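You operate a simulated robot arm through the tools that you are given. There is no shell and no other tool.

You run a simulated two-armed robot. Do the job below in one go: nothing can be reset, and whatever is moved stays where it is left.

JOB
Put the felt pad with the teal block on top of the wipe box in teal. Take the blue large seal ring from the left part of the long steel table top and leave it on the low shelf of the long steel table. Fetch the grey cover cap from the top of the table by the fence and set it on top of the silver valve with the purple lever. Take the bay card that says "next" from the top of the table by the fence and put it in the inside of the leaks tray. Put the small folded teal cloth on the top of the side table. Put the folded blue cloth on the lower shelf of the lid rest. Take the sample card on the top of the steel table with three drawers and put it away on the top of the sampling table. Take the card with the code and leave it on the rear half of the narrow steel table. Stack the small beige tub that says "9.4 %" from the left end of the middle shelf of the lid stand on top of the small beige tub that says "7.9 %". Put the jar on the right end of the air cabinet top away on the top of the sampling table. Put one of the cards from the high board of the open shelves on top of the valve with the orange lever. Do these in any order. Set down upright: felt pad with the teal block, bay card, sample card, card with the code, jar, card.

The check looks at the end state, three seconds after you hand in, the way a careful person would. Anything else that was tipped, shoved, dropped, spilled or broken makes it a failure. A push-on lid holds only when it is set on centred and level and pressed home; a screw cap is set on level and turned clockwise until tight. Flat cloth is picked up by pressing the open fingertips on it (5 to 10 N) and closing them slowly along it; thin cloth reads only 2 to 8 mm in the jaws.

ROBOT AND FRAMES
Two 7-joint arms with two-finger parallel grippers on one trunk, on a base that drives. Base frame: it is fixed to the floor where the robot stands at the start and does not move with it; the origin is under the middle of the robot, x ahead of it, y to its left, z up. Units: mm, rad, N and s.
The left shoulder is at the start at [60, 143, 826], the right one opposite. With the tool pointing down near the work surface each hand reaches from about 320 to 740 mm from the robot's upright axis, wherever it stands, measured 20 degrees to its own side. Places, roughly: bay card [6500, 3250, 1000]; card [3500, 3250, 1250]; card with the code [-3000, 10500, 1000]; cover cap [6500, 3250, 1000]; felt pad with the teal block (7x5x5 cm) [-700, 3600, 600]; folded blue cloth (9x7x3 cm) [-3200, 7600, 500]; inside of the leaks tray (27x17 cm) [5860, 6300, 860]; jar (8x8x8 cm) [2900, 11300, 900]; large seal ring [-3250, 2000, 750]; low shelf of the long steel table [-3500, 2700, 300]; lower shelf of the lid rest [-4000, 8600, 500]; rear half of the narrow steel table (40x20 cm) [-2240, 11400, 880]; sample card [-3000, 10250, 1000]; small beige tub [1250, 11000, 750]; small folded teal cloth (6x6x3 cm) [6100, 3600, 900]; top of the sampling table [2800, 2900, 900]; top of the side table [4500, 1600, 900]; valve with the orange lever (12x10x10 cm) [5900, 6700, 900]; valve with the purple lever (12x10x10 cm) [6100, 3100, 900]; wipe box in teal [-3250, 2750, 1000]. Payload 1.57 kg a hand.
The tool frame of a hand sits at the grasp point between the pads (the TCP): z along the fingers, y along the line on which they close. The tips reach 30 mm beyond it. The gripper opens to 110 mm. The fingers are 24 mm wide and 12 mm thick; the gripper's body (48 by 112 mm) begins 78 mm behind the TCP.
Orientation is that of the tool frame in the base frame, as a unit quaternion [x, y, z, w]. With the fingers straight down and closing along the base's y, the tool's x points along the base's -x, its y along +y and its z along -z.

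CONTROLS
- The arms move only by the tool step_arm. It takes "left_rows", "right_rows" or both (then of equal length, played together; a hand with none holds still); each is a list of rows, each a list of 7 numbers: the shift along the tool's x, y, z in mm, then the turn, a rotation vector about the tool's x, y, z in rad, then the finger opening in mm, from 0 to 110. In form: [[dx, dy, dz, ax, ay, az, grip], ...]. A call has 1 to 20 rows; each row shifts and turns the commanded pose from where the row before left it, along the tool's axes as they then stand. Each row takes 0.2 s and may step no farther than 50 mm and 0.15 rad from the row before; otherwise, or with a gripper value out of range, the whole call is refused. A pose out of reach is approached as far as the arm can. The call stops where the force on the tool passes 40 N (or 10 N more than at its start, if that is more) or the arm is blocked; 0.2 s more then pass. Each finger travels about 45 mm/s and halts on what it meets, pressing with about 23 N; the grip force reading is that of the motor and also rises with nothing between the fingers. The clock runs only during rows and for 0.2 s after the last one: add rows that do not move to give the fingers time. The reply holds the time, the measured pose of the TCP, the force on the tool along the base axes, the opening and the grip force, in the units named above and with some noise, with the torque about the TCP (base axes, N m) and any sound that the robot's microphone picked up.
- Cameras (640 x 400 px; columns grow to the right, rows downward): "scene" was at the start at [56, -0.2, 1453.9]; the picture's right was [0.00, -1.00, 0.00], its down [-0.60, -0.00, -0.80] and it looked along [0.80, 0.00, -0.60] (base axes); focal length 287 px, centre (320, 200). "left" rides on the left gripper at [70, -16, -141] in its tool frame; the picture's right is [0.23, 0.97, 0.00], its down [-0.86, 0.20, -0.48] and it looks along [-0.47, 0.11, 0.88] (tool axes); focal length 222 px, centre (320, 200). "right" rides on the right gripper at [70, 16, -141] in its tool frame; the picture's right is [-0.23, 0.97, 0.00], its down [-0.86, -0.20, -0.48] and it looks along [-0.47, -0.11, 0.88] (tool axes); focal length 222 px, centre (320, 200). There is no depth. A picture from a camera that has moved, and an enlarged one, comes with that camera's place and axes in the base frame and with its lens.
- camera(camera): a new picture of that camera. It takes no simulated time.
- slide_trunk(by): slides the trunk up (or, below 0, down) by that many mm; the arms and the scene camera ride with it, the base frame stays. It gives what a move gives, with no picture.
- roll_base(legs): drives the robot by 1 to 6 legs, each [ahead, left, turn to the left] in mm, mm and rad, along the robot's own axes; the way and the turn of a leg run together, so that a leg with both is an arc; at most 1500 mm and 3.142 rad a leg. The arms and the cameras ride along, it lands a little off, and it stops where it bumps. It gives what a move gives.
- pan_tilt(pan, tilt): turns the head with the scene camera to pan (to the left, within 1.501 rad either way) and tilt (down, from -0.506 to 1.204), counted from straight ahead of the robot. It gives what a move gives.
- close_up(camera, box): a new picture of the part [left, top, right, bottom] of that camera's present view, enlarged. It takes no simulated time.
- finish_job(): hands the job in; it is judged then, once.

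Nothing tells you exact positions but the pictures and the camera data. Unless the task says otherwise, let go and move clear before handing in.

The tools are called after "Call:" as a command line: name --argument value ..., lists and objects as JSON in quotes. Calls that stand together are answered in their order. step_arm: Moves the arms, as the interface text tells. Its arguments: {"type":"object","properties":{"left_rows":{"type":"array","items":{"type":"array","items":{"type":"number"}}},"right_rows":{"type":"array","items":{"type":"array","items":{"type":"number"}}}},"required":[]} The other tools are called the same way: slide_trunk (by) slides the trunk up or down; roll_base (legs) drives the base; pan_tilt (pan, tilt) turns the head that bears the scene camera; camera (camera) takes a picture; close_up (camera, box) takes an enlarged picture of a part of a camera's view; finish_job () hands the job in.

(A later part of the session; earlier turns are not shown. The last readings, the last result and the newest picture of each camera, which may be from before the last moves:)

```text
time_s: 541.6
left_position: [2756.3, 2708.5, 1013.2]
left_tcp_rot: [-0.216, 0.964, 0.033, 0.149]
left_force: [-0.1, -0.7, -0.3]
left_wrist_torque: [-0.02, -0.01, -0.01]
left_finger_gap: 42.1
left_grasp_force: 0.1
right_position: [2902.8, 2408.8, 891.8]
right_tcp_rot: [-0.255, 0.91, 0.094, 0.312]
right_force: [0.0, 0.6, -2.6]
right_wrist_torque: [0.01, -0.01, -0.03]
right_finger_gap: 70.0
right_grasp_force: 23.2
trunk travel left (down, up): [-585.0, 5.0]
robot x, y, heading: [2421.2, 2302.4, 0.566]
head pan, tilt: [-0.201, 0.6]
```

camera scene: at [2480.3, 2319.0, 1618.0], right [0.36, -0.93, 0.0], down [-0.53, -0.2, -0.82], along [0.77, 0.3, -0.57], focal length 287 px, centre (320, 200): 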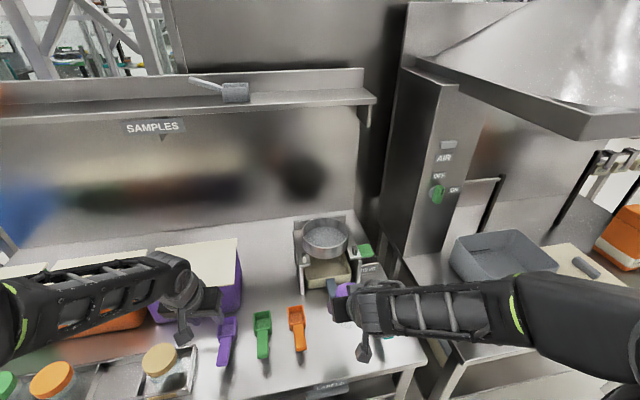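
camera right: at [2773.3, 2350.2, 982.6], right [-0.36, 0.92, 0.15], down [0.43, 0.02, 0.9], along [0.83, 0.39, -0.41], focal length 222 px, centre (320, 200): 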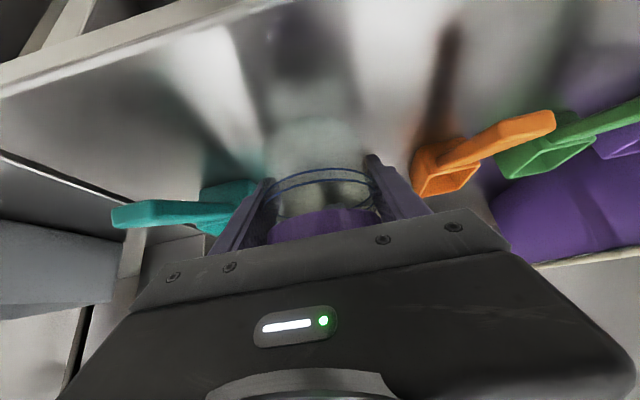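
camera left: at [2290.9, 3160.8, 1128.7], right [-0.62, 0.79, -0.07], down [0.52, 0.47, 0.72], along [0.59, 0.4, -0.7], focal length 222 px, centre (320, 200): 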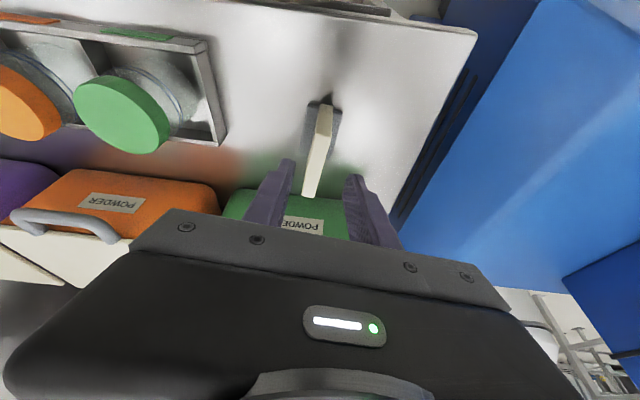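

Call:
step_arm --right_rows '[[1.9, 0, 2.4, 0, 0, 0, 62]]'

Call:
step_arm --right_rows '[[1.9, 0, 2.4, 0, 0, 0, 62]]'

Call:
step_arm --right_rows '[[1.2, 0, 1.6, 0, 0, 0, 62]]'

Call:
camera --camera "right"

```text
time_s: 542.0
left_position: [2756.4, 2708.6, 1013.1]
left_tcp_rot: [-0.215, 0.964, 0.033, 0.15]
left_force: [0.1, 0.0, 0.6]
left_wrist_torque: [-0.04, 0.01, 0.0]
left_finger_gap: 41.7
left_grasp_force: 0.1
right_position: [2902.1, 2410.2, 892.7]
right_tcp_rot: [-0.256, 0.909, 0.094, 0.314]
right_force: [-1.0, -1.7, 13.4]
right_wrist_torque: [-0.52, -0.16, -0.13]
right_finger_gap: 70.2
right_grasp_force: 23.3
trunk travel left (down, up): [-585.0, 5.0]
robot x, y, heading: [2422.2, 2302.4, 0.567]
head pan, tilt: [-0.201, 0.6]
```

```text
time_s: 542.6
left_position: [2755.2, 2707.8, 1014.0]
left_tcp_rot: [-0.214, 0.965, 0.033, 0.15]
left_force: [-0.8, 0.7, 0.1]
left_wrist_torque: [0.02, 0.02, 0.01]
left_finger_gap: 42.3
left_grasp_force: 0.1
right_position: [2904.7, 2411.5, 891.6]
right_tcp_rot: [-0.257, 0.907, 0.093, 0.321]
right_force: [-1.9, -1.1, 17.2]
right_wrist_torque: [-0.56, -0.12, 0.09]
right_finger_gap: 70.2
right_grasp_force: 23.1
trunk travel left (down, up): [-585.0, 5.0]
robot x, y, heading: [2422.0, 2299.9, 0.569]
head pan, tilt: [-0.201, 0.6]
stopped in row 1 (right hand): the force on the tool passed its limit at 42 N (the readings are from after the stop); the commanded pose is now the measured one
```

```text
time_s: 543.2
left_position: [2755.9, 2708.2, 1013.5]
left_tcp_rot: [-0.214, 0.965, 0.033, 0.15]
left_force: [-0.1, 0.6, 0.5]
left_wrist_torque: [-0.04, 0.0, -0.01]
left_finger_gap: 42.0
left_grasp_force: 0.0
right_position: [2904.9, 2413.3, 890.7]
right_tcp_rot: [-0.258, 0.905, 0.094, 0.325]
right_force: [-1.0, -0.2, 15.9]
right_wrist_torque: [-0.49, -0.1, 0.11]
right_finger_gap: 70.1
right_grasp_force: 23.2
trunk travel left (down, up): [-585.0, 5.0]
robot x, y, heading: [2423.9, 2300.5, 0.572]
head pan, tilt: [-0.201, 0.6]
stopped in row 1 (right hand): the force on the tool passed its limit at 41 N (the readings are from after the stop); the commanded pose is now the measured one
```

```text
taken
camera right: at [2775.4, 2351.5, 956.7], right [-0.36, 0.92, 0.15], down [0.41, 0.02, 0.91], along [0.84, 0.39, -0.38], focal length 222 px, centre (320, 200)
```

right: 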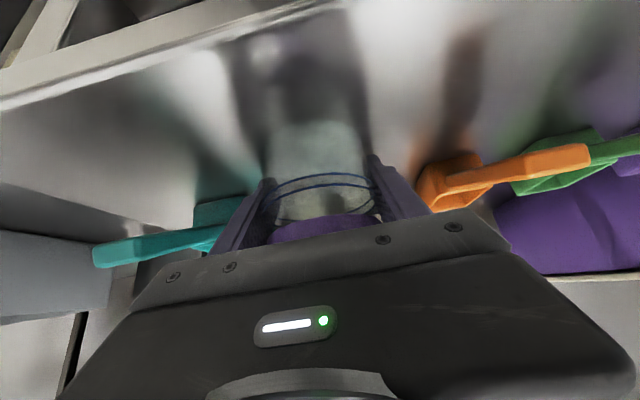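

Jar is down (contact at 892). I ease off 2 mm, open and withdraw along the tool axis.

Call:
step_arm --right_rows '[[-1.2, 0, -1.6, 0, 0, 0, 70], [0, 0, 0, 0, 0, 0, 76], [0, 0, 0, 0, 0, 0, 86], [0, 0, 0, 0, 0, 0, 96], [0, 0, 0, 0, 0, 0, 98], [0, 0, -15, 0, 0, 0, 98], [0, 0, -40, 0, 0, 0, 98], [0, 0, -45, 0, 0, 0, 98]]'

Call:
camera --camera "right"

Call:
close_up --camera "scene" --box '[240, 220, 440, 400]'

```text
time_s: 545.0
left_position: [2754.8, 2708.5, 1013.7]
left_tcp_rot: [-0.215, 0.964, 0.032, 0.15]
left_force: [-0.6, -0.3, 0.4]
left_wrist_torque: [0.0, -0.06, -0.01]
left_finger_gap: 42.0
left_grasp_force: 0.1
right_position: [2897.6, 2418.7, 971.3]
right_tcp_rot: [-0.257, 0.907, 0.094, 0.321]
right_force: [-0.2, -0.1, 0.7]
right_wrist_torque: [0.0, 0.01, 0.01]
right_finger_gap: 97.8
right_grasp_force: 0.0
right hand out of reach, approached as far as the arm can: row 6, 7, 8
trunk travel left (down, up): [-585.0, 5.0]
robot x, y, heading: [2422.2, 2301.9, 0.565]
head pan, tilt: [-0.201, 0.6]
```

```text
taken
camera right: at [2766.0, 2357.7, 1038.2], right [-0.36, 0.92, 0.15], down [0.42, 0.02, 0.91], along [0.83, 0.39, -0.39], focal length 222 px, centre (320, 200)
```

right: 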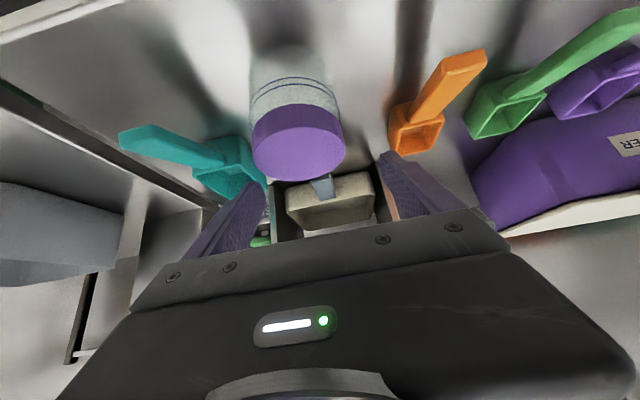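

```text
2.22 times, centred on (340, 310) of scene
camera zoom: at [2477.8, 2317.6, 1618.1], right [0.36, -0.93, 0.0], down [-0.53, -0.2, -0.83], along [0.77, 0.3, -0.56], focal length 638 px, centre (276, -44)
```

zoom: 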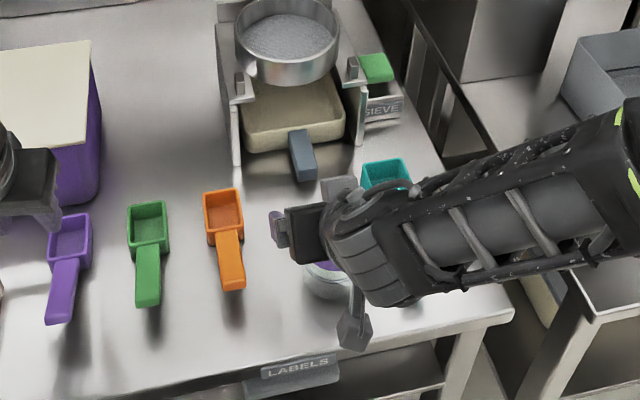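

The jar stands upright on the table. I back the base away.

Call:
roll_base --legs '[[-400, 0, 0]]'

Call:
pan_tilt --pan 0.0 --tilt 0.35

Call:
camera --camera "scene"

```text
time_s: 547.5
left_position: [2418.2, 2493.8, 1012.9]
left_tcp_rot: [-0.219, 0.963, 0.035, 0.151]
left_force: [-0.2, -0.3, 0.4]
left_wrist_torque: [0.02, 0.02, -0.02]
left_finger_gap: 42.1
left_grasp_force: 0.0
right_position: [2562.1, 2206.5, 970.4]
right_tcp_rot: [-0.259, 0.906, 0.094, 0.32]
right_force: [-0.2, -0.6, -0.6]
right_wrist_torque: [-0.02, -0.03, 0.02]
right_finger_gap: 98.2
right_grasp_force: 0.0
trunk travel left (down, up): [-585.0, 5.0]
robot x, y, heading: [2087.8, 2089.0, 0.572]
head pan, tilt: [-0.201, 0.6]
```

```text
time_s: 548.2
left_position: [2418.3, 2495.2, 1014.0]
left_tcp_rot: [-0.219, 0.964, 0.034, 0.149]
left_force: [-0.1, -0.6, 0.4]
left_wrist_torque: [-0.03, 0.01, 0.01]
left_finger_gap: 41.7
left_grasp_force: 0.1
right_position: [2563.2, 2208.6, 971.2]
right_tcp_rot: [-0.26, 0.906, 0.094, 0.32]
right_force: [0.5, -0.2, 0.0]
right_wrist_torque: [0.0, 0.01, -0.01]
right_finger_gap: 98.0
right_grasp_force: 0.0
trunk travel left (down, up): [-585.0, 5.0]
robot x, y, heading: [2084.6, 2091.6, 0.576]
head pan, tilt: [0.0, 0.351]
```

```text
taken
camera scene: at [2140.2, 2121.4, 1640.8], right [0.54, -0.84, 0.0], down [-0.29, -0.19, -0.94], along [0.79, 0.51, -0.34], focal length 287 px, centre (320, 200)
```

scene: 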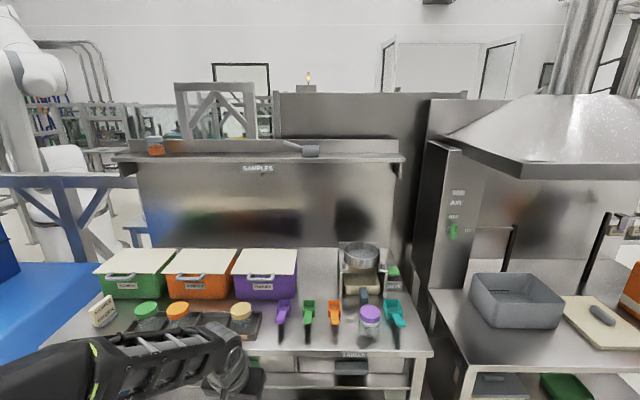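

Both items stand on the sampling table. Next is the card on the open shelves behind this bench; I look to the right for the way around.

Call:
pan_tilt --pan -0.9 --tilt 0.25

Call:
camera --camera "scene"

Call:
close_up --camera "scene" --box '[100, 80, 400, 260]'

```text
time_s: 549.5
left_position: [2420.0, 2494.8, 1012.8]
left_tcp_rot: [-0.219, 0.964, 0.034, 0.149]
left_force: [0.6, 0.4, -0.5]
left_wrist_torque: [0.01, 0.02, 0.0]
left_finger_gap: 42.1
left_grasp_force: 0.1
right_position: [2563.6, 2206.7, 970.3]
right_tcp_rot: [-0.26, 0.906, 0.094, 0.32]
right_force: [-0.6, -1.0, 0.5]
right_wrist_torque: [0.01, 0.0, 0.01]
right_finger_gap: 98.1
right_grasp_force: 0.1
trunk travel left (down, up): [-585.0, 5.0]
robot x, y, heading: [2088.4, 2088.6, 0.574]
head pan, tilt: [-0.901, 0.25]
```

```text
taken
camera scene: at [2150.6, 2041.0, 1650.3], right [-0.32, -0.95, 0.0], down [-0.23, 0.08, -0.97], along [0.92, -0.31, -0.25], focal length 287 px, centre (320, 200)
```

scene: 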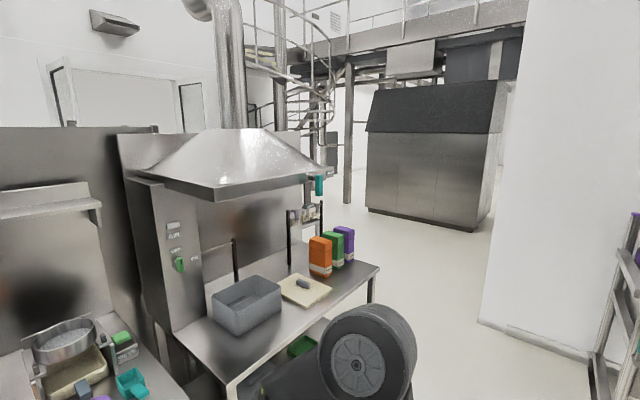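

```text
2.13 times, centred on (250, 170) of scene
camera zoom: at [2150.6, 2041.0, 1650.3], right [-0.32, -0.95, 0.0], down [-0.23, 0.08, -0.97], along [0.92, -0.31, -0.25], focal length 613 px, centre (469, 264)
```

zoom: 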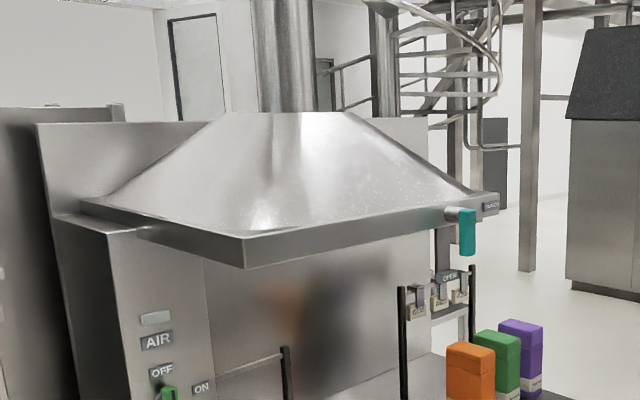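

A passage about 1.1 m wide lies between the hood bench's end (v≈−800) and the white wall corner (v≈−1960). I strafe toward it and then go diagonally in.

Call:
step_arm --right_rows '[[0, 0, 0, 0, 0.133, 0, 60], [0, 0, 0, 0, 0.133, 0, 60], [0, 0, 0, 0, 0.133, 0, 60], [0, 0, 0, 0, 0.133, 0, 60], [0, 0, 0, 0, 0.133, 0, 60]]' --left_rows '[[0, 0, 0, 0, 0.06, 0, 42], [0, 0, 0, 0, 0.06, 0, 42], [0, 0, 0, 0, 0.06, 0, 42], [0, 0, 0, 0, 0.06, 0, 42], [0, 0, 0, 0, 0.06, 0, 42]]'

Call:
roll_base --legs '[[0, -1250, -0.019], [650, -780, 0]]'

Call:
pan_tilt --pan 0.0 --tilt 0.3

Call:
camera --camera "scene"

Call:
pan_tilt --pan 0.8 --tilt 0.3

Call:
camera --camera "scene"

```text
time_s: 550.6
left_position: [2420.3, 2495.0, 1012.5]
left_tcp_rot: [-0.221, 0.975, -0.001, 0.003]
left_force: [0.1, 0.0, 0.0]
left_wrist_torque: [-0.01, 0.01, 0.01]
left_finger_gap: 42.2
left_grasp_force: 0.1
right_position: [2563.4, 2207.7, 970.9]
right_tcp_rot: [-0.277, 0.961, 0.004, 0.005]
right_force: [0.6, -0.2, -0.1]
right_wrist_torque: [0.02, 0.0, -0.01]
right_finger_gap: 60.0
right_grasp_force: 0.1
trunk travel left (down, up): [-585.0, 5.0]
robot x, y, heading: [2083.3, 2087.6, 0.566]
head pan, tilt: [-0.901, 0.25]
```

```text
time_s: 561.8
left_position: [4057.4, 1101.3, 1014.1]
left_tcp_rot: [-0.207, 0.978, 0.0, 0.003]
left_force: [-0.8, 0.5, 0.7]
left_wrist_torque: [-0.03, 0.0, -0.02]
left_finger_gap: 42.0
left_grasp_force: 0.1
right_position: [4192.7, 809.2, 970.4]
right_tcp_rot: [-0.263, 0.965, 0.005, 0.007]
right_force: [-0.8, 0.4, -0.7]
right_wrist_torque: [0.0, 0.05, -0.01]
right_finger_gap: 60.1
right_grasp_force: 0.1
trunk travel left (down, up): [-585.0, 5.0]
robot x, y, heading: [3712.3, 701.0, 0.546]
head pan, tilt: [-0.901, 0.25]
```

```text
time_s: 563.0
left_position: [4055.6, 1100.1, 1013.4]
left_tcp_rot: [-0.207, 0.978, 0.001, 0.003]
left_force: [-0.4, 0.0, 1.0]
left_wrist_torque: [0.01, 0.03, 0.01]
left_finger_gap: 41.8
left_grasp_force: 0.0
right_position: [4192.3, 810.6, 970.2]
right_tcp_rot: [-0.264, 0.965, 0.004, 0.007]
right_force: [-0.3, -0.5, 0.1]
right_wrist_torque: [0.0, -0.03, -0.02]
right_finger_gap: 60.0
right_grasp_force: 0.0
trunk travel left (down, up): [-585.0, 5.0]
robot x, y, heading: [3717.3, 707.2, 0.546]
head pan, tilt: [0.0, 0.3]
```

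```text
taken
camera scene: at [3767.7, 736.1, 1645.6], right [0.52, -0.85, 0.0], down [-0.25, -0.15, -0.96], along [0.82, 0.5, -0.3], focal length 287 px, centre (320, 200)
```

scene: 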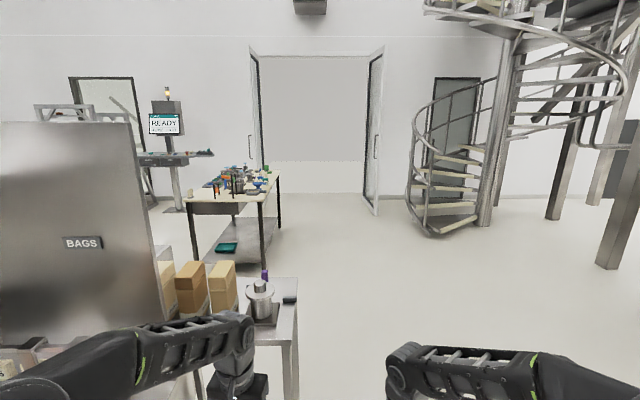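

```text
time_s: 564.1
left_position: [4055.8, 1102.1, 1013.9]
left_tcp_rot: [-0.207, 0.978, 0.001, 0.003]
left_force: [-0.8, 0.1, -0.4]
left_wrist_torque: [0.01, 0.0, -0.01]
left_finger_gap: 41.8
left_grasp_force: 0.1
right_position: [4191.6, 809.6, 970.7]
right_tcp_rot: [-0.264, 0.965, 0.004, 0.007]
right_force: [-0.5, 0.4, 0.6]
right_wrist_torque: [-0.03, 0.02, -0.04]
right_finger_gap: 60.3
right_grasp_force: 0.1
trunk travel left (down, up): [-585.0, 5.0]
robot x, y, heading: [3713.2, 702.9, 0.544]
head pan, tilt: [0.799, 0.3]
```

```text
taken
camera scene: at [3708.8, 778.6, 1645.6], right [0.97, -0.22, 0.0], down [-0.07, -0.29, -0.96], along [0.21, 0.93, -0.3], focal length 287 px, centre (320, 200)
```

scene: 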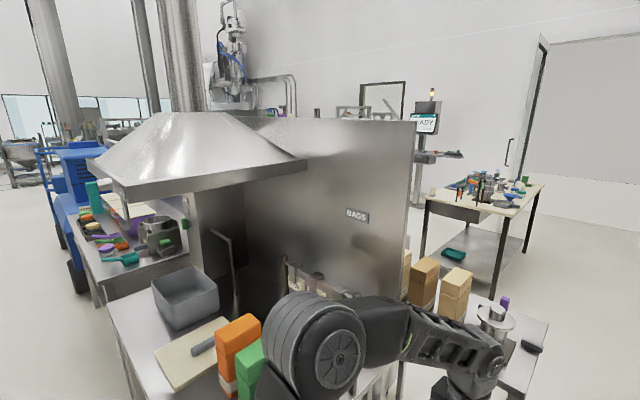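

The side table (with beige bags) is ahead-left behind the hood bench, the black-legged "table by the fence" is further ahead. I pass to the right of the side table.

Call:
roll_base --legs '[[300, -300, 0.01], [1400, 0, 0]]'

Call:
pan_tilt --pan 0.5 --tilt 0.3

Call:
camera --camera "scene"

Call:
pan_tilt --pan 1.4 --tilt 0.3

Call:
camera --camera "scene"

```text
time_s: 573.6
left_position: [5688.2, 1814.1, 1013.1]
left_tcp_rot: [-0.227, 0.974, 0.0, 0.003]
left_force: [0.1, 0.1, -0.1]
left_wrist_torque: [0.0, -0.01, 0.01]
left_finger_gap: 42.1
left_grasp_force: 0.1
right_position: [5836.3, 1529.6, 970.7]
right_tcp_rot: [-0.282, 0.959, 0.004, 0.007]
right_force: [0.2, 0.0, 0.4]
right_wrist_torque: [0.01, 0.03, 0.0]
right_finger_gap: 59.8
right_grasp_force: 0.1
trunk travel left (down, up): [-585.0, 5.0]
robot x, y, heading: [5365.1, 1404.1, 0.592]
head pan, tilt: [0.799, 0.3]
```

```text
time_s: 574.4
left_position: [5687.9, 1814.8, 1013.3]
left_tcp_rot: [-0.227, 0.974, 0.001, 0.003]
left_force: [0.1, -0.8, -0.2]
left_wrist_torque: [0.0, 0.0, 0.0]
left_finger_gap: 42.0
left_grasp_force: 0.1
right_position: [5835.5, 1528.6, 971.0]
right_tcp_rot: [-0.282, 0.959, 0.004, 0.008]
right_force: [-0.3, 0.8, 0.4]
right_wrist_torque: [0.02, 0.0, -0.01]
right_finger_gap: 59.8
right_grasp_force: 0.0
trunk travel left (down, up): [-585.0, 5.0]
robot x, y, heading: [5359.1, 1400.4, 0.591]
head pan, tilt: [0.499, 0.3]
```

```text
taken
camera scene: at [5379.1, 1468.9, 1645.6], right [0.89, -0.46, 0.0], down [-0.14, -0.26, -0.96], along [0.44, 0.85, -0.3], focal length 287 px, centre (320, 200)
```

scene: 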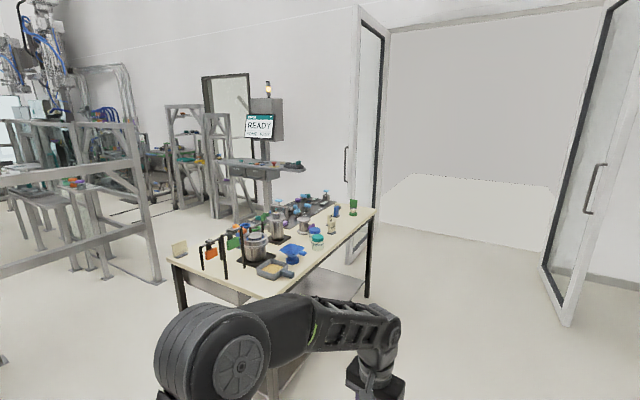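

```text
time_s: 575.6
left_position: [5687.0, 1814.5, 1012.4]
left_tcp_rot: [-0.227, 0.974, 0.001, 0.003]
left_force: [0.0, 0.8, 0.2]
left_wrist_torque: [0.01, -0.02, -0.01]
left_finger_gap: 42.1
left_grasp_force: 0.1
right_position: [5834.6, 1528.8, 972.1]
right_tcp_rot: [-0.282, 0.959, 0.004, 0.007]
right_force: [0.0, 0.8, -0.3]
right_wrist_torque: [0.0, 0.0, -0.06]
right_finger_gap: 59.9
right_grasp_force: 0.0
trunk travel left (down, up): [-585.0, 5.0]
robot x, y, heading: [5359.2, 1402.2, 0.586]
head pan, tilt: [1.4, 0.3]
```

```text
taken
camera scene: at [5298.0, 1471.6, 1645.6], right [0.91, 0.4, 0.0], down [0.12, -0.27, -0.96], along [-0.39, 0.87, -0.3], focal length 287 px, centre (320, 200)
```

scene: 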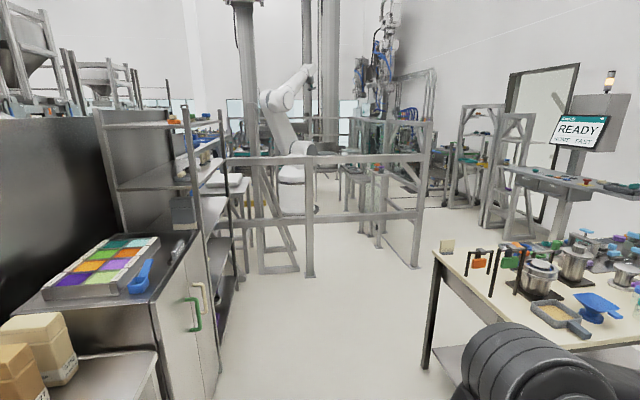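

I see the open shelves rack on the left (front toward +u) and the fence table on the right. I zoom on the shelves.

Call:
close_up --camera "scene" --box '[90, 90, 250, 230]'

Call:
close_up --camera "scene" --box '[420, 210, 640, 350]'

```text
2.86 times, centred on (170, 160) of scene
camera zoom: at [5298.0, 1471.6, 1645.6], right [0.91, 0.4, 0.0], down [0.12, -0.27, -0.96], along [-0.39, 0.87, -0.3], focal length 821 px, centre (749, 314)
```

zoom: 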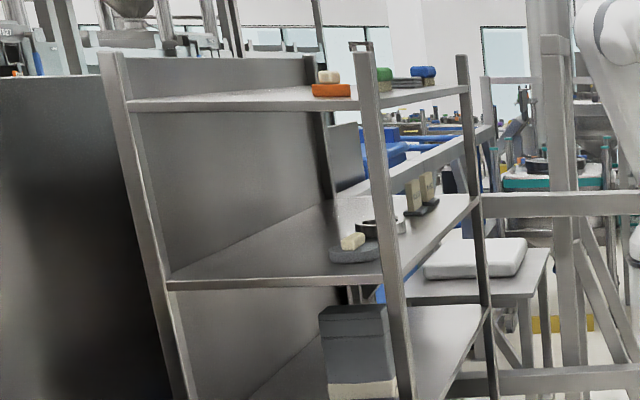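

```text
2.86 times, centred on (530, 280) of scene
camera zoom: at [5298.0, 1471.6, 1645.6], right [0.91, 0.4, 0.0], down [0.12, -0.27, -0.96], along [-0.39, 0.87, -0.3], focal length 821 px, centre (-280, -29)
```

zoom: 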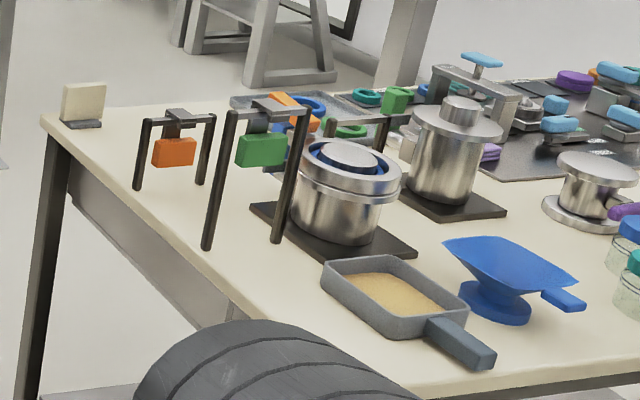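

Two beige cards stand on the second board (≈1220 high) around u≈4655, v≈867 and 1070. I drive up between the rack and the fence table and turn to face the rack.

Call:
roll_base --legs '[[0, 0, 1.538], [1150, -200, 0], [1000, 0, 0], [0, 0, 1.55]]'

Call:
pan_tilt --pan 0.0 --tilt 0.35

Call:
camera --camera "scene"

```text
time_s: 589.9
left_position: [3962.4, 3655.0, 1012.4]
left_tcp_rot: [0.844, -0.536, 0.0, 0.0]
left_force: [0.2, 0.3, -0.9]
left_wrist_torque: [0.0, 0.0, 0.01]
left_finger_gap: 41.9
left_grasp_force: 0.0
right_position: [4244.8, 3803.0, 972.5]
right_tcp_rot: [0.875, -0.485, -0.01, -0.003]
right_force: [0.6, -0.1, 0.6]
right_wrist_torque: [0.03, -0.05, 0.04]
right_finger_gap: 59.7
right_grasp_force: 0.1
trunk travel left (down, up): [-585.0, 5.0]
robot x, y, heading: [4363.2, 3335.2, 2.143]
head pan, tilt: [1.4, 0.3]
stopped in leg 3: the robot was blocked; the commanded pose is now the measured one
```

```text
time_s: 591.4
left_position: [3963.1, 3654.5, 1013.5]
left_tcp_rot: [0.844, -0.536, 0.002, 0.0]
left_force: [0.8, 0.7, 0.4]
left_wrist_torque: [0.03, 0.01, -0.01]
left_finger_gap: 42.0
left_grasp_force: 0.0
right_position: [4244.9, 3802.7, 973.2]
right_tcp_rot: [0.875, -0.484, -0.011, -0.004]
right_force: [0.0, -0.4, 0.2]
right_wrist_torque: [0.0, -0.01, 0.0]
right_finger_gap: 59.8
right_grasp_force: 0.1
trunk travel left (down, up): [-585.0, 5.0]
robot x, y, heading: [4361.5, 3331.0, 2.145]
head pan, tilt: [0.0, 0.351]
```

```text
taken
camera scene: at [4331.2, 3376.7, 1641.3], right [0.84, 0.54, 0.0], down [0.18, -0.28, -0.94], along [-0.51, 0.79, -0.34], focal length 287 px, centre (320, 200)
```

scene: 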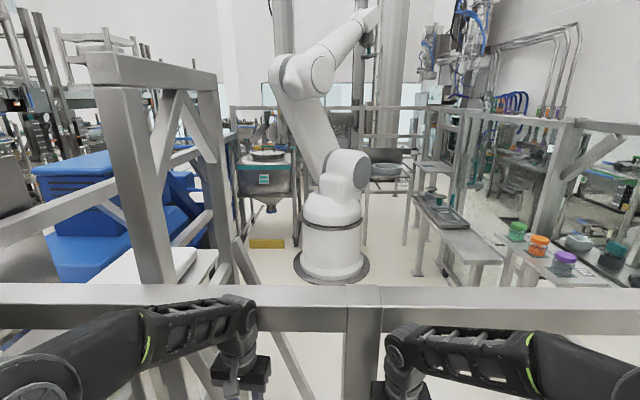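

The fence rail (≈1197 high, v≈1100) stopped me. I back off 480 mm before turning to face the rack.

Call:
roll_base --legs '[[-480, 0, 0], [0, 0, 1.55]]'

Call:
pan_tilt --pan -0.3 --tilt 0.35

Call:
camera --camera "scene"

```text
time_s: 598.0
left_position: [4287.0, 2535.0, 1009.6]
left_tcp_rot: [0.98, 0.197, 0.004, -0.002]
left_force: [0.6, -0.6, 1.1]
left_wrist_torque: [0.0, -0.03, 0.0]
left_finger_gap: 41.9
left_grasp_force: 0.1
right_position: [4149.6, 2822.4, 969.9]
right_tcp_rot: [0.966, 0.257, -0.007, 0.004]
right_force: [-0.6, -0.1, 0.3]
right_wrist_torque: [0.0, 0.02, 0.0]
right_finger_gap: 59.8
right_grasp_force: 0.1
trunk travel left (down, up): [-585.0, 5.0]
robot x, y, heading: [4628.9, 2923.9, -2.605]
head pan, tilt: [0.0, 0.351]
```

```text
time_s: 598.9
left_position: [4287.0, 2533.9, 1009.9]
left_tcp_rot: [0.98, 0.197, 0.004, -0.002]
left_force: [-0.2, -0.3, 0.6]
left_wrist_torque: [-0.01, -0.02, 0.02]
left_finger_gap: 41.8
left_grasp_force: 0.0
right_position: [4150.0, 2823.6, 969.7]
right_tcp_rot: [0.967, 0.256, -0.007, 0.004]
right_force: [0.5, 0.4, -0.4]
right_wrist_torque: [-0.03, -0.03, 0.01]
right_finger_gap: 60.2
right_grasp_force: 0.0
trunk travel left (down, up): [-585.0, 5.0]
robot x, y, heading: [4627.9, 2923.7, -2.608]
head pan, tilt: [-0.3, 0.351]
```

```text
taken
camera scene: at [4563.4, 2915.8, 1640.9], right [-0.23, 0.97, 0.0], down [0.33, 0.08, -0.94], along [-0.91, -0.22, -0.34], focal length 287 px, centre (320, 200)
```

scene: 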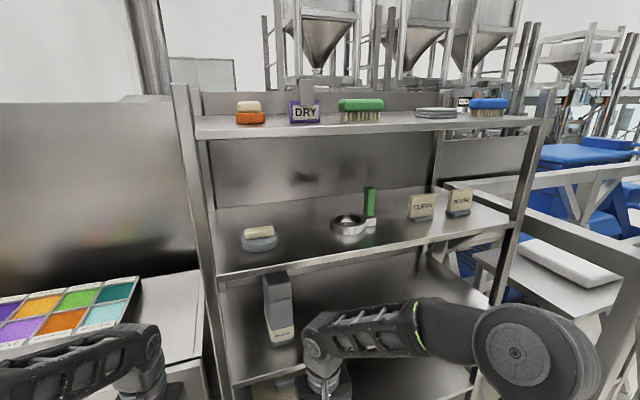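

On the second board I see two beige cards "CLEAN" and "IN USE" (and a purple "DRY" sign on the top board). I zoom for details.

Call:
close_up --camera "scene" --box '[320, 80, 560, 280]'

Call:
close_up --camera "scene" --box '[160, 70, 400, 270]'

```text
2.00 times, centred on (440, 180) of scene
camera zoom: at [4563.4, 2915.8, 1640.9], right [-0.23, 0.97, 0.0], down [0.33, 0.08, -0.94], along [-0.91, -0.22, -0.34], focal length 574 px, centre (80, 240)
```

zoom: 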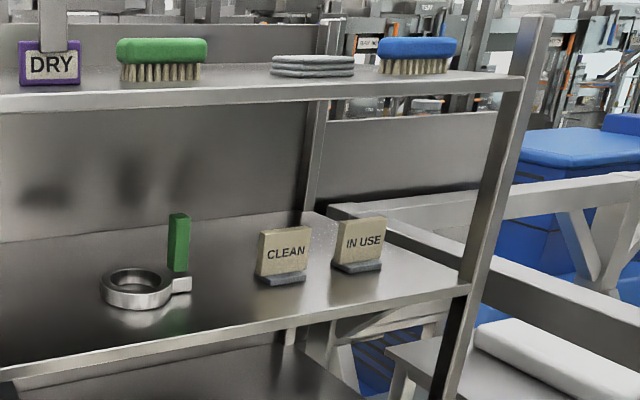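

```text
2.00 times, centred on (280, 170) of scene
camera zoom: at [4563.4, 2915.8, 1640.9], right [-0.23, 0.97, 0.0], down [0.33, 0.08, -0.94], along [-0.91, -0.22, -0.34], focal length 574 px, centre (400, 260)
```

zoom: 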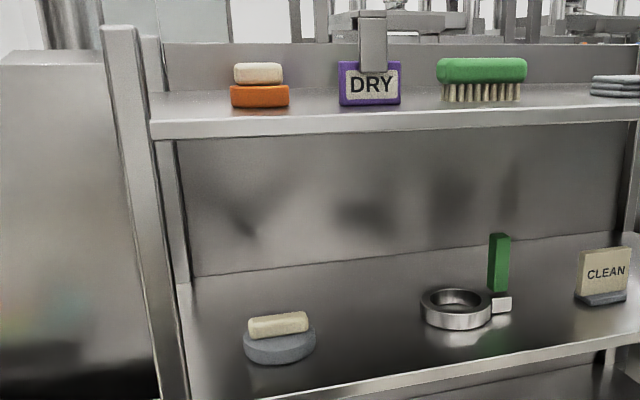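

CLEAN card: mid at about (3663, 3034, 1307), ~80 mm wide, on a board at ≈1267, facing me. I'll grip its side edges with the right tool tilted 1.0 rad forward. I move into position and bring the arm up.

Call:
roll_base --legs '[[-125, 0, 0.02], [0, -413, 0]]'

Call:
step_arm --right_rows '[[-40, 0, 0, 0, 0, 0, 80], [-40, 0, 0, 0, 0, 0, 108], [-20, 0, 0, 0, 0, 0, 108], [0, 0, 0, 0, -0.145, 0, 108], [0, 0, 0, 0, -0.145, 0, 108], [0, 0, 0, 0, -0.145, 0, 108], [0, 0, 0, 0, -0.145, 0, 108], [0, 0, 0, 0, -0.145, 0, 108], [0, 0, 0, 0, -0.145, 0, 108], [0, 0, 0, 0, -0.13, 0, 108]]'

Call:
step_arm --right_rows '[[-35.8, 0, -23, 0, 0, 0, 108], [-35.8, 0, -23, 0, 0, 0, 108], [-35.8, 0, -23, 0, 0, 0, 108], [-35.8, 0, -23, 0, 0, 0, 108], [-35.8, 0, -23, 0, 0, 0, 108], [-35.8, 0, -23, 0, 0, 0, 108], [-35.8, 0, -23, 0, 0, 0, 108], [-35.8, 0, -23, 0, 0, 0, 108]]'

Call:
camera --camera "right"

Call:
camera --camera "scene"

```text
time_s: 602.2
left_position: [4188.9, 2937.1, 1011.1]
left_tcp_rot: [0.977, 0.213, 0.004, -0.001]
left_force: [-0.4, 0.1, -0.5]
left_wrist_torque: [-0.02, -0.03, 0.0]
left_finger_gap: 41.8
left_grasp_force: 0.0
right_position: [4043.1, 3222.3, 971.6]
right_tcp_rot: [0.963, 0.27, -0.007, 0.005]
right_force: [-0.8, 0.2, 1.1]
right_wrist_torque: [-0.01, -0.04, -0.02]
right_finger_gap: 60.0
right_grasp_force: 0.2
trunk travel left (down, up): [-585.0, 5.0]
robot x, y, heading: [4517.9, 3335.2, -2.578]
head pan, tilt: [-0.3, 0.351]
```

```text
time_s: 604.5
left_position: [4188.4, 2938.9, 1009.3]
left_tcp_rot: [0.977, 0.213, 0.004, -0.002]
left_force: [-0.1, -0.6, 0.6]
left_wrist_torque: [0.01, 0.01, -0.01]
left_finger_gap: 41.8
left_grasp_force: 0.0
right_position: [3958.6, 3170.7, 972.8]
right_tcp_rot: [0.841, 0.234, -0.469, 0.135]
right_force: [0.5, 0.6, -0.1]
right_wrist_torque: [0.04, 0.0, 0.01]
right_finger_gap: 108.1
right_grasp_force: 0.1
trunk travel left (down, up): [-585.0, 5.0]
robot x, y, heading: [4520.5, 3334.9, -2.586]
head pan, tilt: [-0.3, 0.351]
```

```text
time_s: 606.2
left_position: [4189.7, 2939.4, 1010.1]
left_tcp_rot: [0.977, 0.212, 0.004, -0.001]
left_force: [0.1, -0.2, -0.4]
left_wrist_torque: [-0.04, 0.0, -0.02]
left_finger_gap: 42.0
left_grasp_force: 0.1
right_position: [3963.6, 3176.5, 1317.5]
right_tcp_rot: [0.841, 0.236, -0.468, 0.134]
right_force: [-0.4, -0.2, 0.7]
right_wrist_torque: [0.0, 0.01, 0.01]
right_finger_gap: 107.9
right_grasp_force: 0.2
trunk travel left (down, up): [-585.0, 5.0]
robot x, y, heading: [4518.6, 3331.6, -2.583]
head pan, tilt: [-0.3, 0.351]
```

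```text
taken
camera right: at [4105.4, 3245.2, 1332.8], right [0.4, -0.89, 0.2], down [-0.14, 0.15, 0.98], along [-0.9, -0.42, -0.07], focal length 222 px, centre (320, 200)
```

right: 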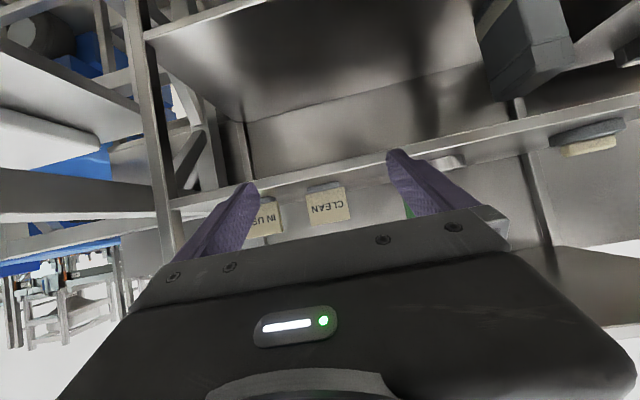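

```text
taken
camera scene: at [4454.8, 3327.2, 1640.8], right [-0.26, 0.97, 0.0], down [0.33, 0.09, -0.94], along [-0.91, -0.24, -0.34], focal length 287 px, centre (320, 200)
```

scene: 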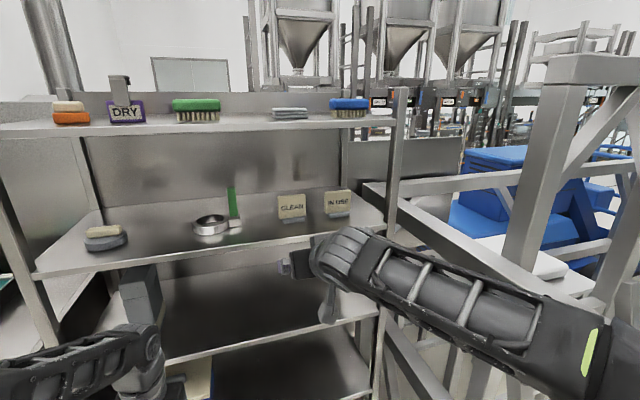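

CLEAN is 335 mm ahead and 34 mm right of the hand. I shift right 34 and drive 240 forward.

Call:
step_arm --right_rows '[[0, -34, 0, 0, 0, 0, 108]]'

Call:
roll_base --legs '[[240, 0, 0]]'

Call:
camera --camera "right"

Call:
camera --camera "scene"

```text
time_s: 606.6
left_position: [4189.9, 2938.7, 1009.4]
left_tcp_rot: [0.977, 0.212, 0.004, -0.002]
left_force: [-0.3, -0.6, 0.5]
left_wrist_torque: [0.01, -0.01, -0.01]
left_finger_gap: 41.8
left_grasp_force: 0.1
right_position: [3946.9, 3207.7, 1316.4]
right_tcp_rot: [0.841, 0.235, -0.468, 0.133]
right_force: [-1.1, 0.3, 0.8]
right_wrist_torque: [-0.05, -0.01, 0.01]
right_finger_gap: 108.0
right_grasp_force: 0.1
trunk travel left (down, up): [-585.0, 5.0]
robot x, y, heading: [4520.6, 3332.2, -2.583]
head pan, tilt: [-0.3, 0.351]
```

```text
time_s: 608.5
left_position: [3996.1, 2816.6, 1008.9]
left_tcp_rot: [0.978, 0.211, 0.007, -0.003]
left_force: [-0.2, 0.6, -0.2]
left_wrist_torque: [0.0, 0.02, 0.0]
left_finger_gap: 42.0
left_grasp_force: 0.1
right_position: [3752.0, 3082.5, 1316.1]
right_tcp_rot: [0.84, 0.237, -0.47, 0.135]
right_force: [1.0, 0.0, 0.5]
right_wrist_torque: [-0.03, 0.01, 0.01]
right_finger_gap: 107.9
right_grasp_force: 0.1
trunk travel left (down, up): [-585.0, 5.0]
robot x, y, heading: [4321.1, 3213.1, -2.577]
head pan, tilt: [-0.3, 0.351]
stopped in leg 1: the robot was blocked; the commanded pose is now the measured one
```

```text
taken
camera right: at [3893.0, 3151.7, 1332.7], right [0.41, -0.89, 0.2], down [-0.14, 0.15, 0.98], along [-0.9, -0.42, -0.06], focal length 222 px, centre (320, 200)
```

right: 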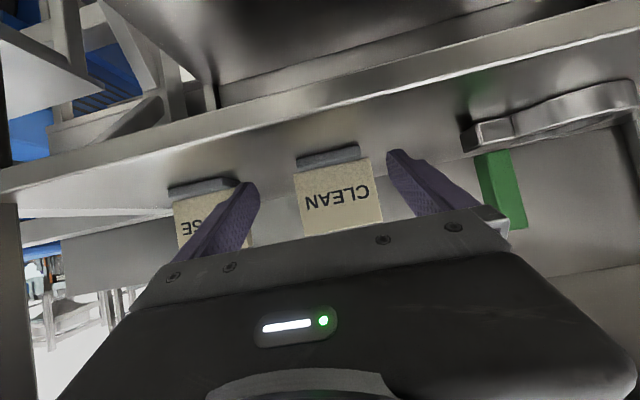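

```text
taken
camera scene: at [4260.0, 3204.3, 1641.1], right [-0.26, 0.97, 0.0], down [0.33, 0.09, -0.94], along [-0.91, -0.24, -0.34], focal length 287 px, centre (320, 200)
```

scene: 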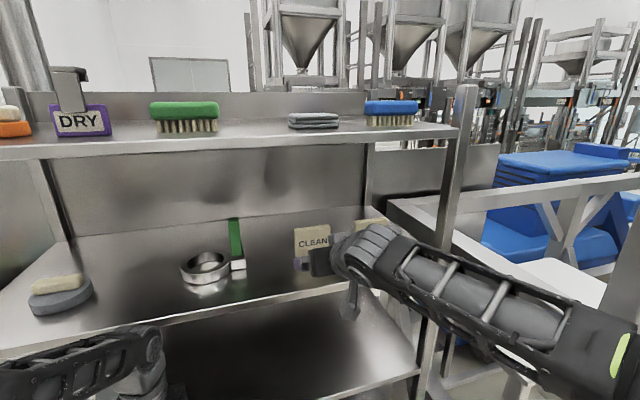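

The base stopped because the left hand reached the rack front; I retract the left hand 100 mm, then advance the right hand 40 mm and look.

Call:
step_arm --left_rows '[[50, 0, 0, 0, 0, 0, 42], [50, 0, 0, 0, 0, 0, 42]]' --right_rows '[[-10.8, 0, 16.8, 0, 0, 0, 108], [-10.8, 0, 16.8, 0, 0, 0, 108]]'

Call:
camera --camera "right"

Call:
close_up --camera "scene" --box '[260, 200, 420, 320]'

```text
time_s: 609.1
left_position: [4082.4, 2854.5, 1008.4]
left_tcp_rot: [0.978, 0.211, 0.008, -0.003]
left_force: [-0.1, 0.8, 0.2]
left_wrist_torque: [0.01, 0.0, 0.02]
left_finger_gap: 42.0
left_grasp_force: 0.0
right_position: [3714.1, 3059.4, 1317.3]
right_tcp_rot: [0.842, 0.235, -0.468, 0.133]
right_force: [-0.1, -0.3, 0.0]
right_wrist_torque: [0.03, -0.01, -0.01]
right_finger_gap: 108.1
right_grasp_force: 0.1
trunk travel left (down, up): [-585.0, 5.0]
robot x, y, heading: [4321.8, 3211.0, -2.583]
head pan, tilt: [-0.3, 0.351]
```

```text
taken
camera right: at [3856.2, 3128.5, 1333.3], right [0.4, -0.89, 0.2], down [-0.14, 0.15, 0.98], along [-0.9, -0.42, -0.07], focal length 222 px, centre (320, 200)
```

right: 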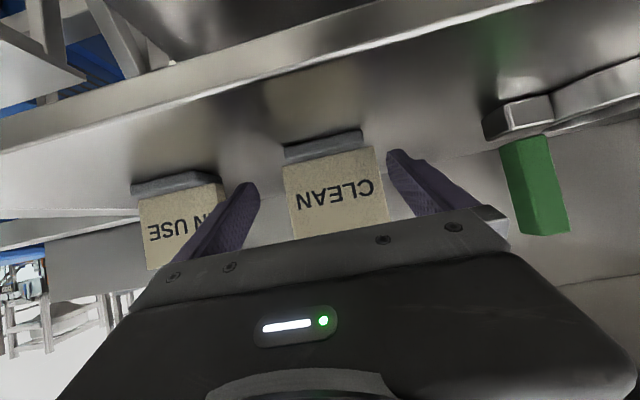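

```text
3.33 times, centred on (340, 260) of scene
camera zoom: at [4256.5, 3202.2, 1640.8], right [-0.26, 0.97, 0.0], down [0.33, 0.09, -0.94], along [-0.91, -0.24, -0.34], focal length 958 px, centre (253, 0)
```

zoom: 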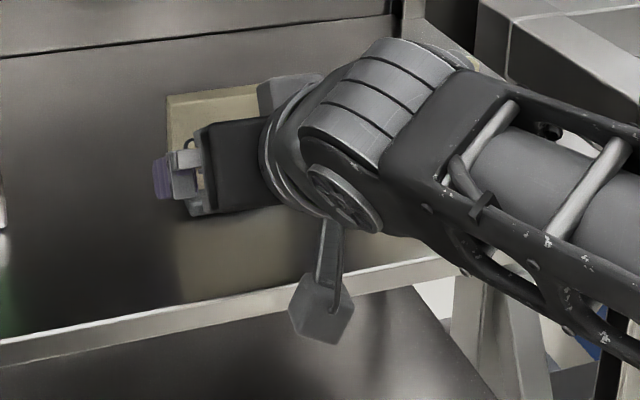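

The card is ~90 mm wide, 33 mm beyond the grip point and 14 mm left. I shift left 14, then advance 33.

Call:
step_arm --right_rows '[[0, 14, 0, 0, 0, 0, 110], [-10.6, 0, 17, 0, 0, 0, 110]]'

Call:
camera --camera "right"

```text
time_s: 609.7
left_position: [4082.3, 2854.0, 1006.8]
left_tcp_rot: [0.978, 0.21, 0.01, -0.003]
left_force: [0.4, -1.2, 0.0]
left_wrist_torque: [-0.02, -0.02, 0.03]
left_finger_gap: 42.1
left_grasp_force: 0.1
right_position: [3703.1, 3038.2, 1318.2]
right_tcp_rot: [0.842, 0.235, -0.467, 0.133]
right_force: [-0.7, -0.5, -0.1]
right_wrist_torque: [-0.02, -0.02, 0.01]
right_finger_gap: 109.9
right_grasp_force: 0.0
trunk travel left (down, up): [-585.0, 5.0]
robot x, y, heading: [4323.6, 3212.8, -2.582]
head pan, tilt: [-0.3, 0.351]
```

```text
taken
camera right: at [3843.3, 3106.4, 1333.0], right [0.4, -0.89, 0.2], down [-0.14, 0.15, 0.98], along [-0.9, -0.42, -0.07], focal length 222 px, centre (320, 200)
```

right: 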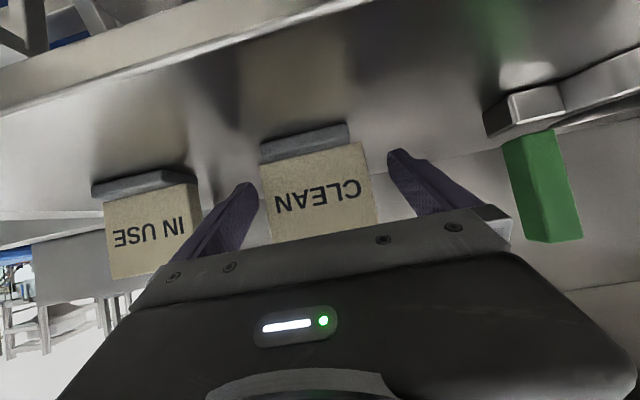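

Centred. I advance the last 14 mm and close on the card's edges.

Call:
step_arm --right_rows '[[-7.4, 0, 11.9, 0, 0, 0, 110], [0, 0, 0, 0, 0, 0, 104], [0, 0, 0, 0, 0, 0, 98], [0, 0, 0, 0, 0, 0, 92], [0, 0, 0, 0, 0, 0, 86], [0, 0, 0, 0, 0, 0, 80], [0, 0, 0, 0, 0, 0, 74], [0, 0, 0, 0, 0, 0, 74]]'

Call:
camera --camera "right"

```text
time_s: 611.5
left_position: [4083.6, 2854.9, 1008.5]
left_tcp_rot: [0.978, 0.21, 0.009, -0.003]
left_force: [-0.3, 0.9, -0.1]
left_wrist_torque: [-0.02, 0.0, -0.01]
left_finger_gap: 42.1
left_grasp_force: 0.1
right_position: [3691.6, 3031.1, 1317.4]
right_tcp_rot: [0.841, 0.235, -0.468, 0.133]
right_force: [0.3, -0.6, 0.7]
right_wrist_torque: [0.06, 0.01, 0.0]
right_finger_gap: 84.5
right_grasp_force: 23.1
trunk travel left (down, up): [-585.0, 5.0]
robot x, y, heading: [4320.4, 3211.7, -2.58]
head pan, tilt: [-0.3, 0.351]
```

```text
taken
camera right: at [3832.9, 3099.5, 1333.8], right [0.4, -0.89, 0.2], down [-0.14, 0.15, 0.98], along [-0.9, -0.42, -0.07], focal length 222 px, centre (320, 200)
```

right: 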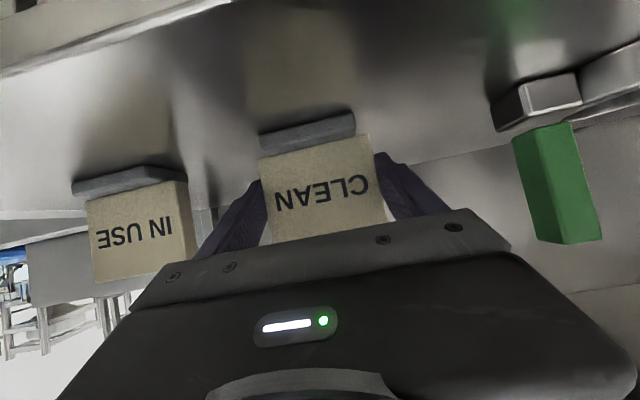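

Card gripped at 84.5 mm. I lift it 35 mm and back out.

Call:
step_arm --right_rows '[[-12.7, 0, -7.9, 0, 0, 0, 74], [-17, 0, -10.6, 0, 0, 0, 74]]'

Call:
camera --camera "right"

Call:
roll_base --legs '[[-350, 0, 0]]'

Call:
camera --camera "right"

Call:
camera --camera "scene"

```text
time_s: 612.1
left_position: [4082.5, 2855.3, 1008.9]
left_tcp_rot: [0.977, 0.211, 0.008, -0.003]
left_force: [-0.1, -0.5, 0.2]
left_wrist_torque: [0.01, 0.04, 0.04]
left_finger_gap: 42.2
left_grasp_force: 0.0
right_position: [3693.0, 3031.6, 1352.0]
right_tcp_rot: [0.842, 0.235, -0.467, 0.132]
right_force: [0.3, 0.3, -0.7]
right_wrist_torque: [0.01, 0.02, -0.02]
right_finger_gap: 84.4
right_grasp_force: 23.1
trunk travel left (down, up): [-585.0, 5.0]
robot x, y, heading: [4323.2, 3213.5, -2.575]
head pan, tilt: [-0.3, 0.351]
```

```text
taken
camera right: at [3834.3, 3100.1, 1367.8], right [0.4, -0.89, 0.2], down [-0.14, 0.15, 0.98], along [-0.9, -0.42, -0.07], focal length 222 px, centre (320, 200)
```

right: 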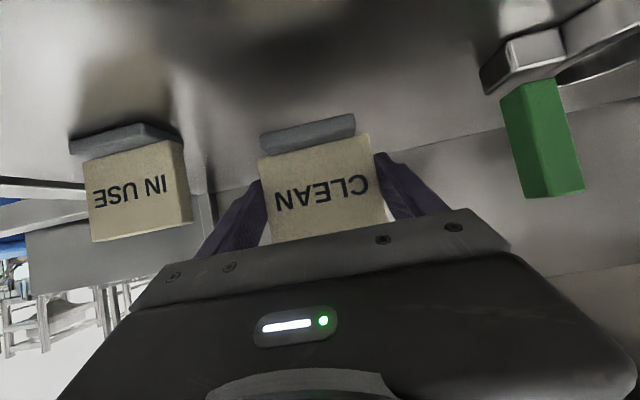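

```text
time_s: 614.4
left_position: [4387.5, 3042.8, 1008.8]
left_tcp_rot: [0.976, 0.217, 0.008, -0.003]
left_force: [-0.5, 1.2, -0.2]
left_wrist_torque: [0.01, 0.05, 0.01]
left_finger_gap: 42.2
left_grasp_force: 0.1
right_position: [3993.4, 3214.1, 1351.1]
right_tcp_rot: [0.84, 0.241, -0.467, 0.136]
right_force: [0.0, 1.4, -1.1]
right_wrist_torque: [0.0, 0.01, 0.02]
right_finger_gap: 84.5
right_grasp_force: 22.5
trunk travel left (down, up): [-585.0, 5.0]
robot x, y, heading: [4617.3, 3401.6, -2.565]
head pan, tilt: [-0.3, 0.351]
```

```text
taken
camera right: at [4135.0, 3284.6, 1368.0], right [0.42, -0.89, 0.2], down [-0.14, 0.15, 0.98], along [-0.9, -0.44, -0.07], focal length 222 px, centre (320, 200)
```

right: 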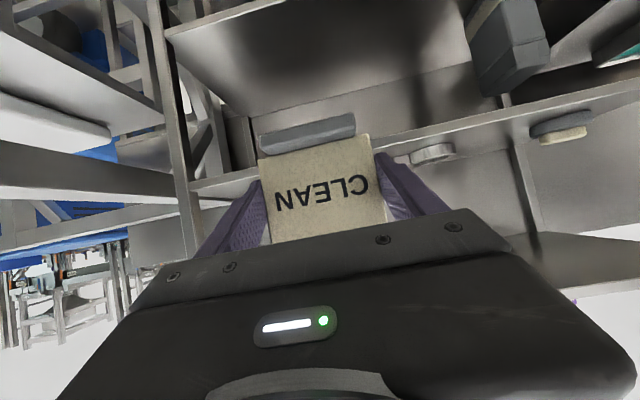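

```text
taken
camera scene: at [4555.7, 3393.0, 1640.9], right [-0.27, 0.96, 0.0], down [0.33, 0.09, -0.94], along [-0.9, -0.26, -0.34], focal length 287 px, centre (320, 200)
```

scene: 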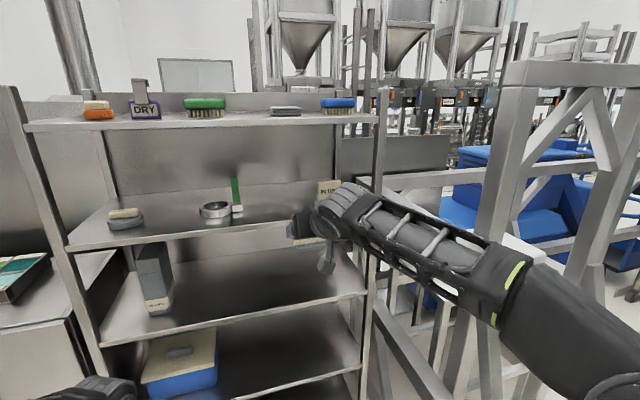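

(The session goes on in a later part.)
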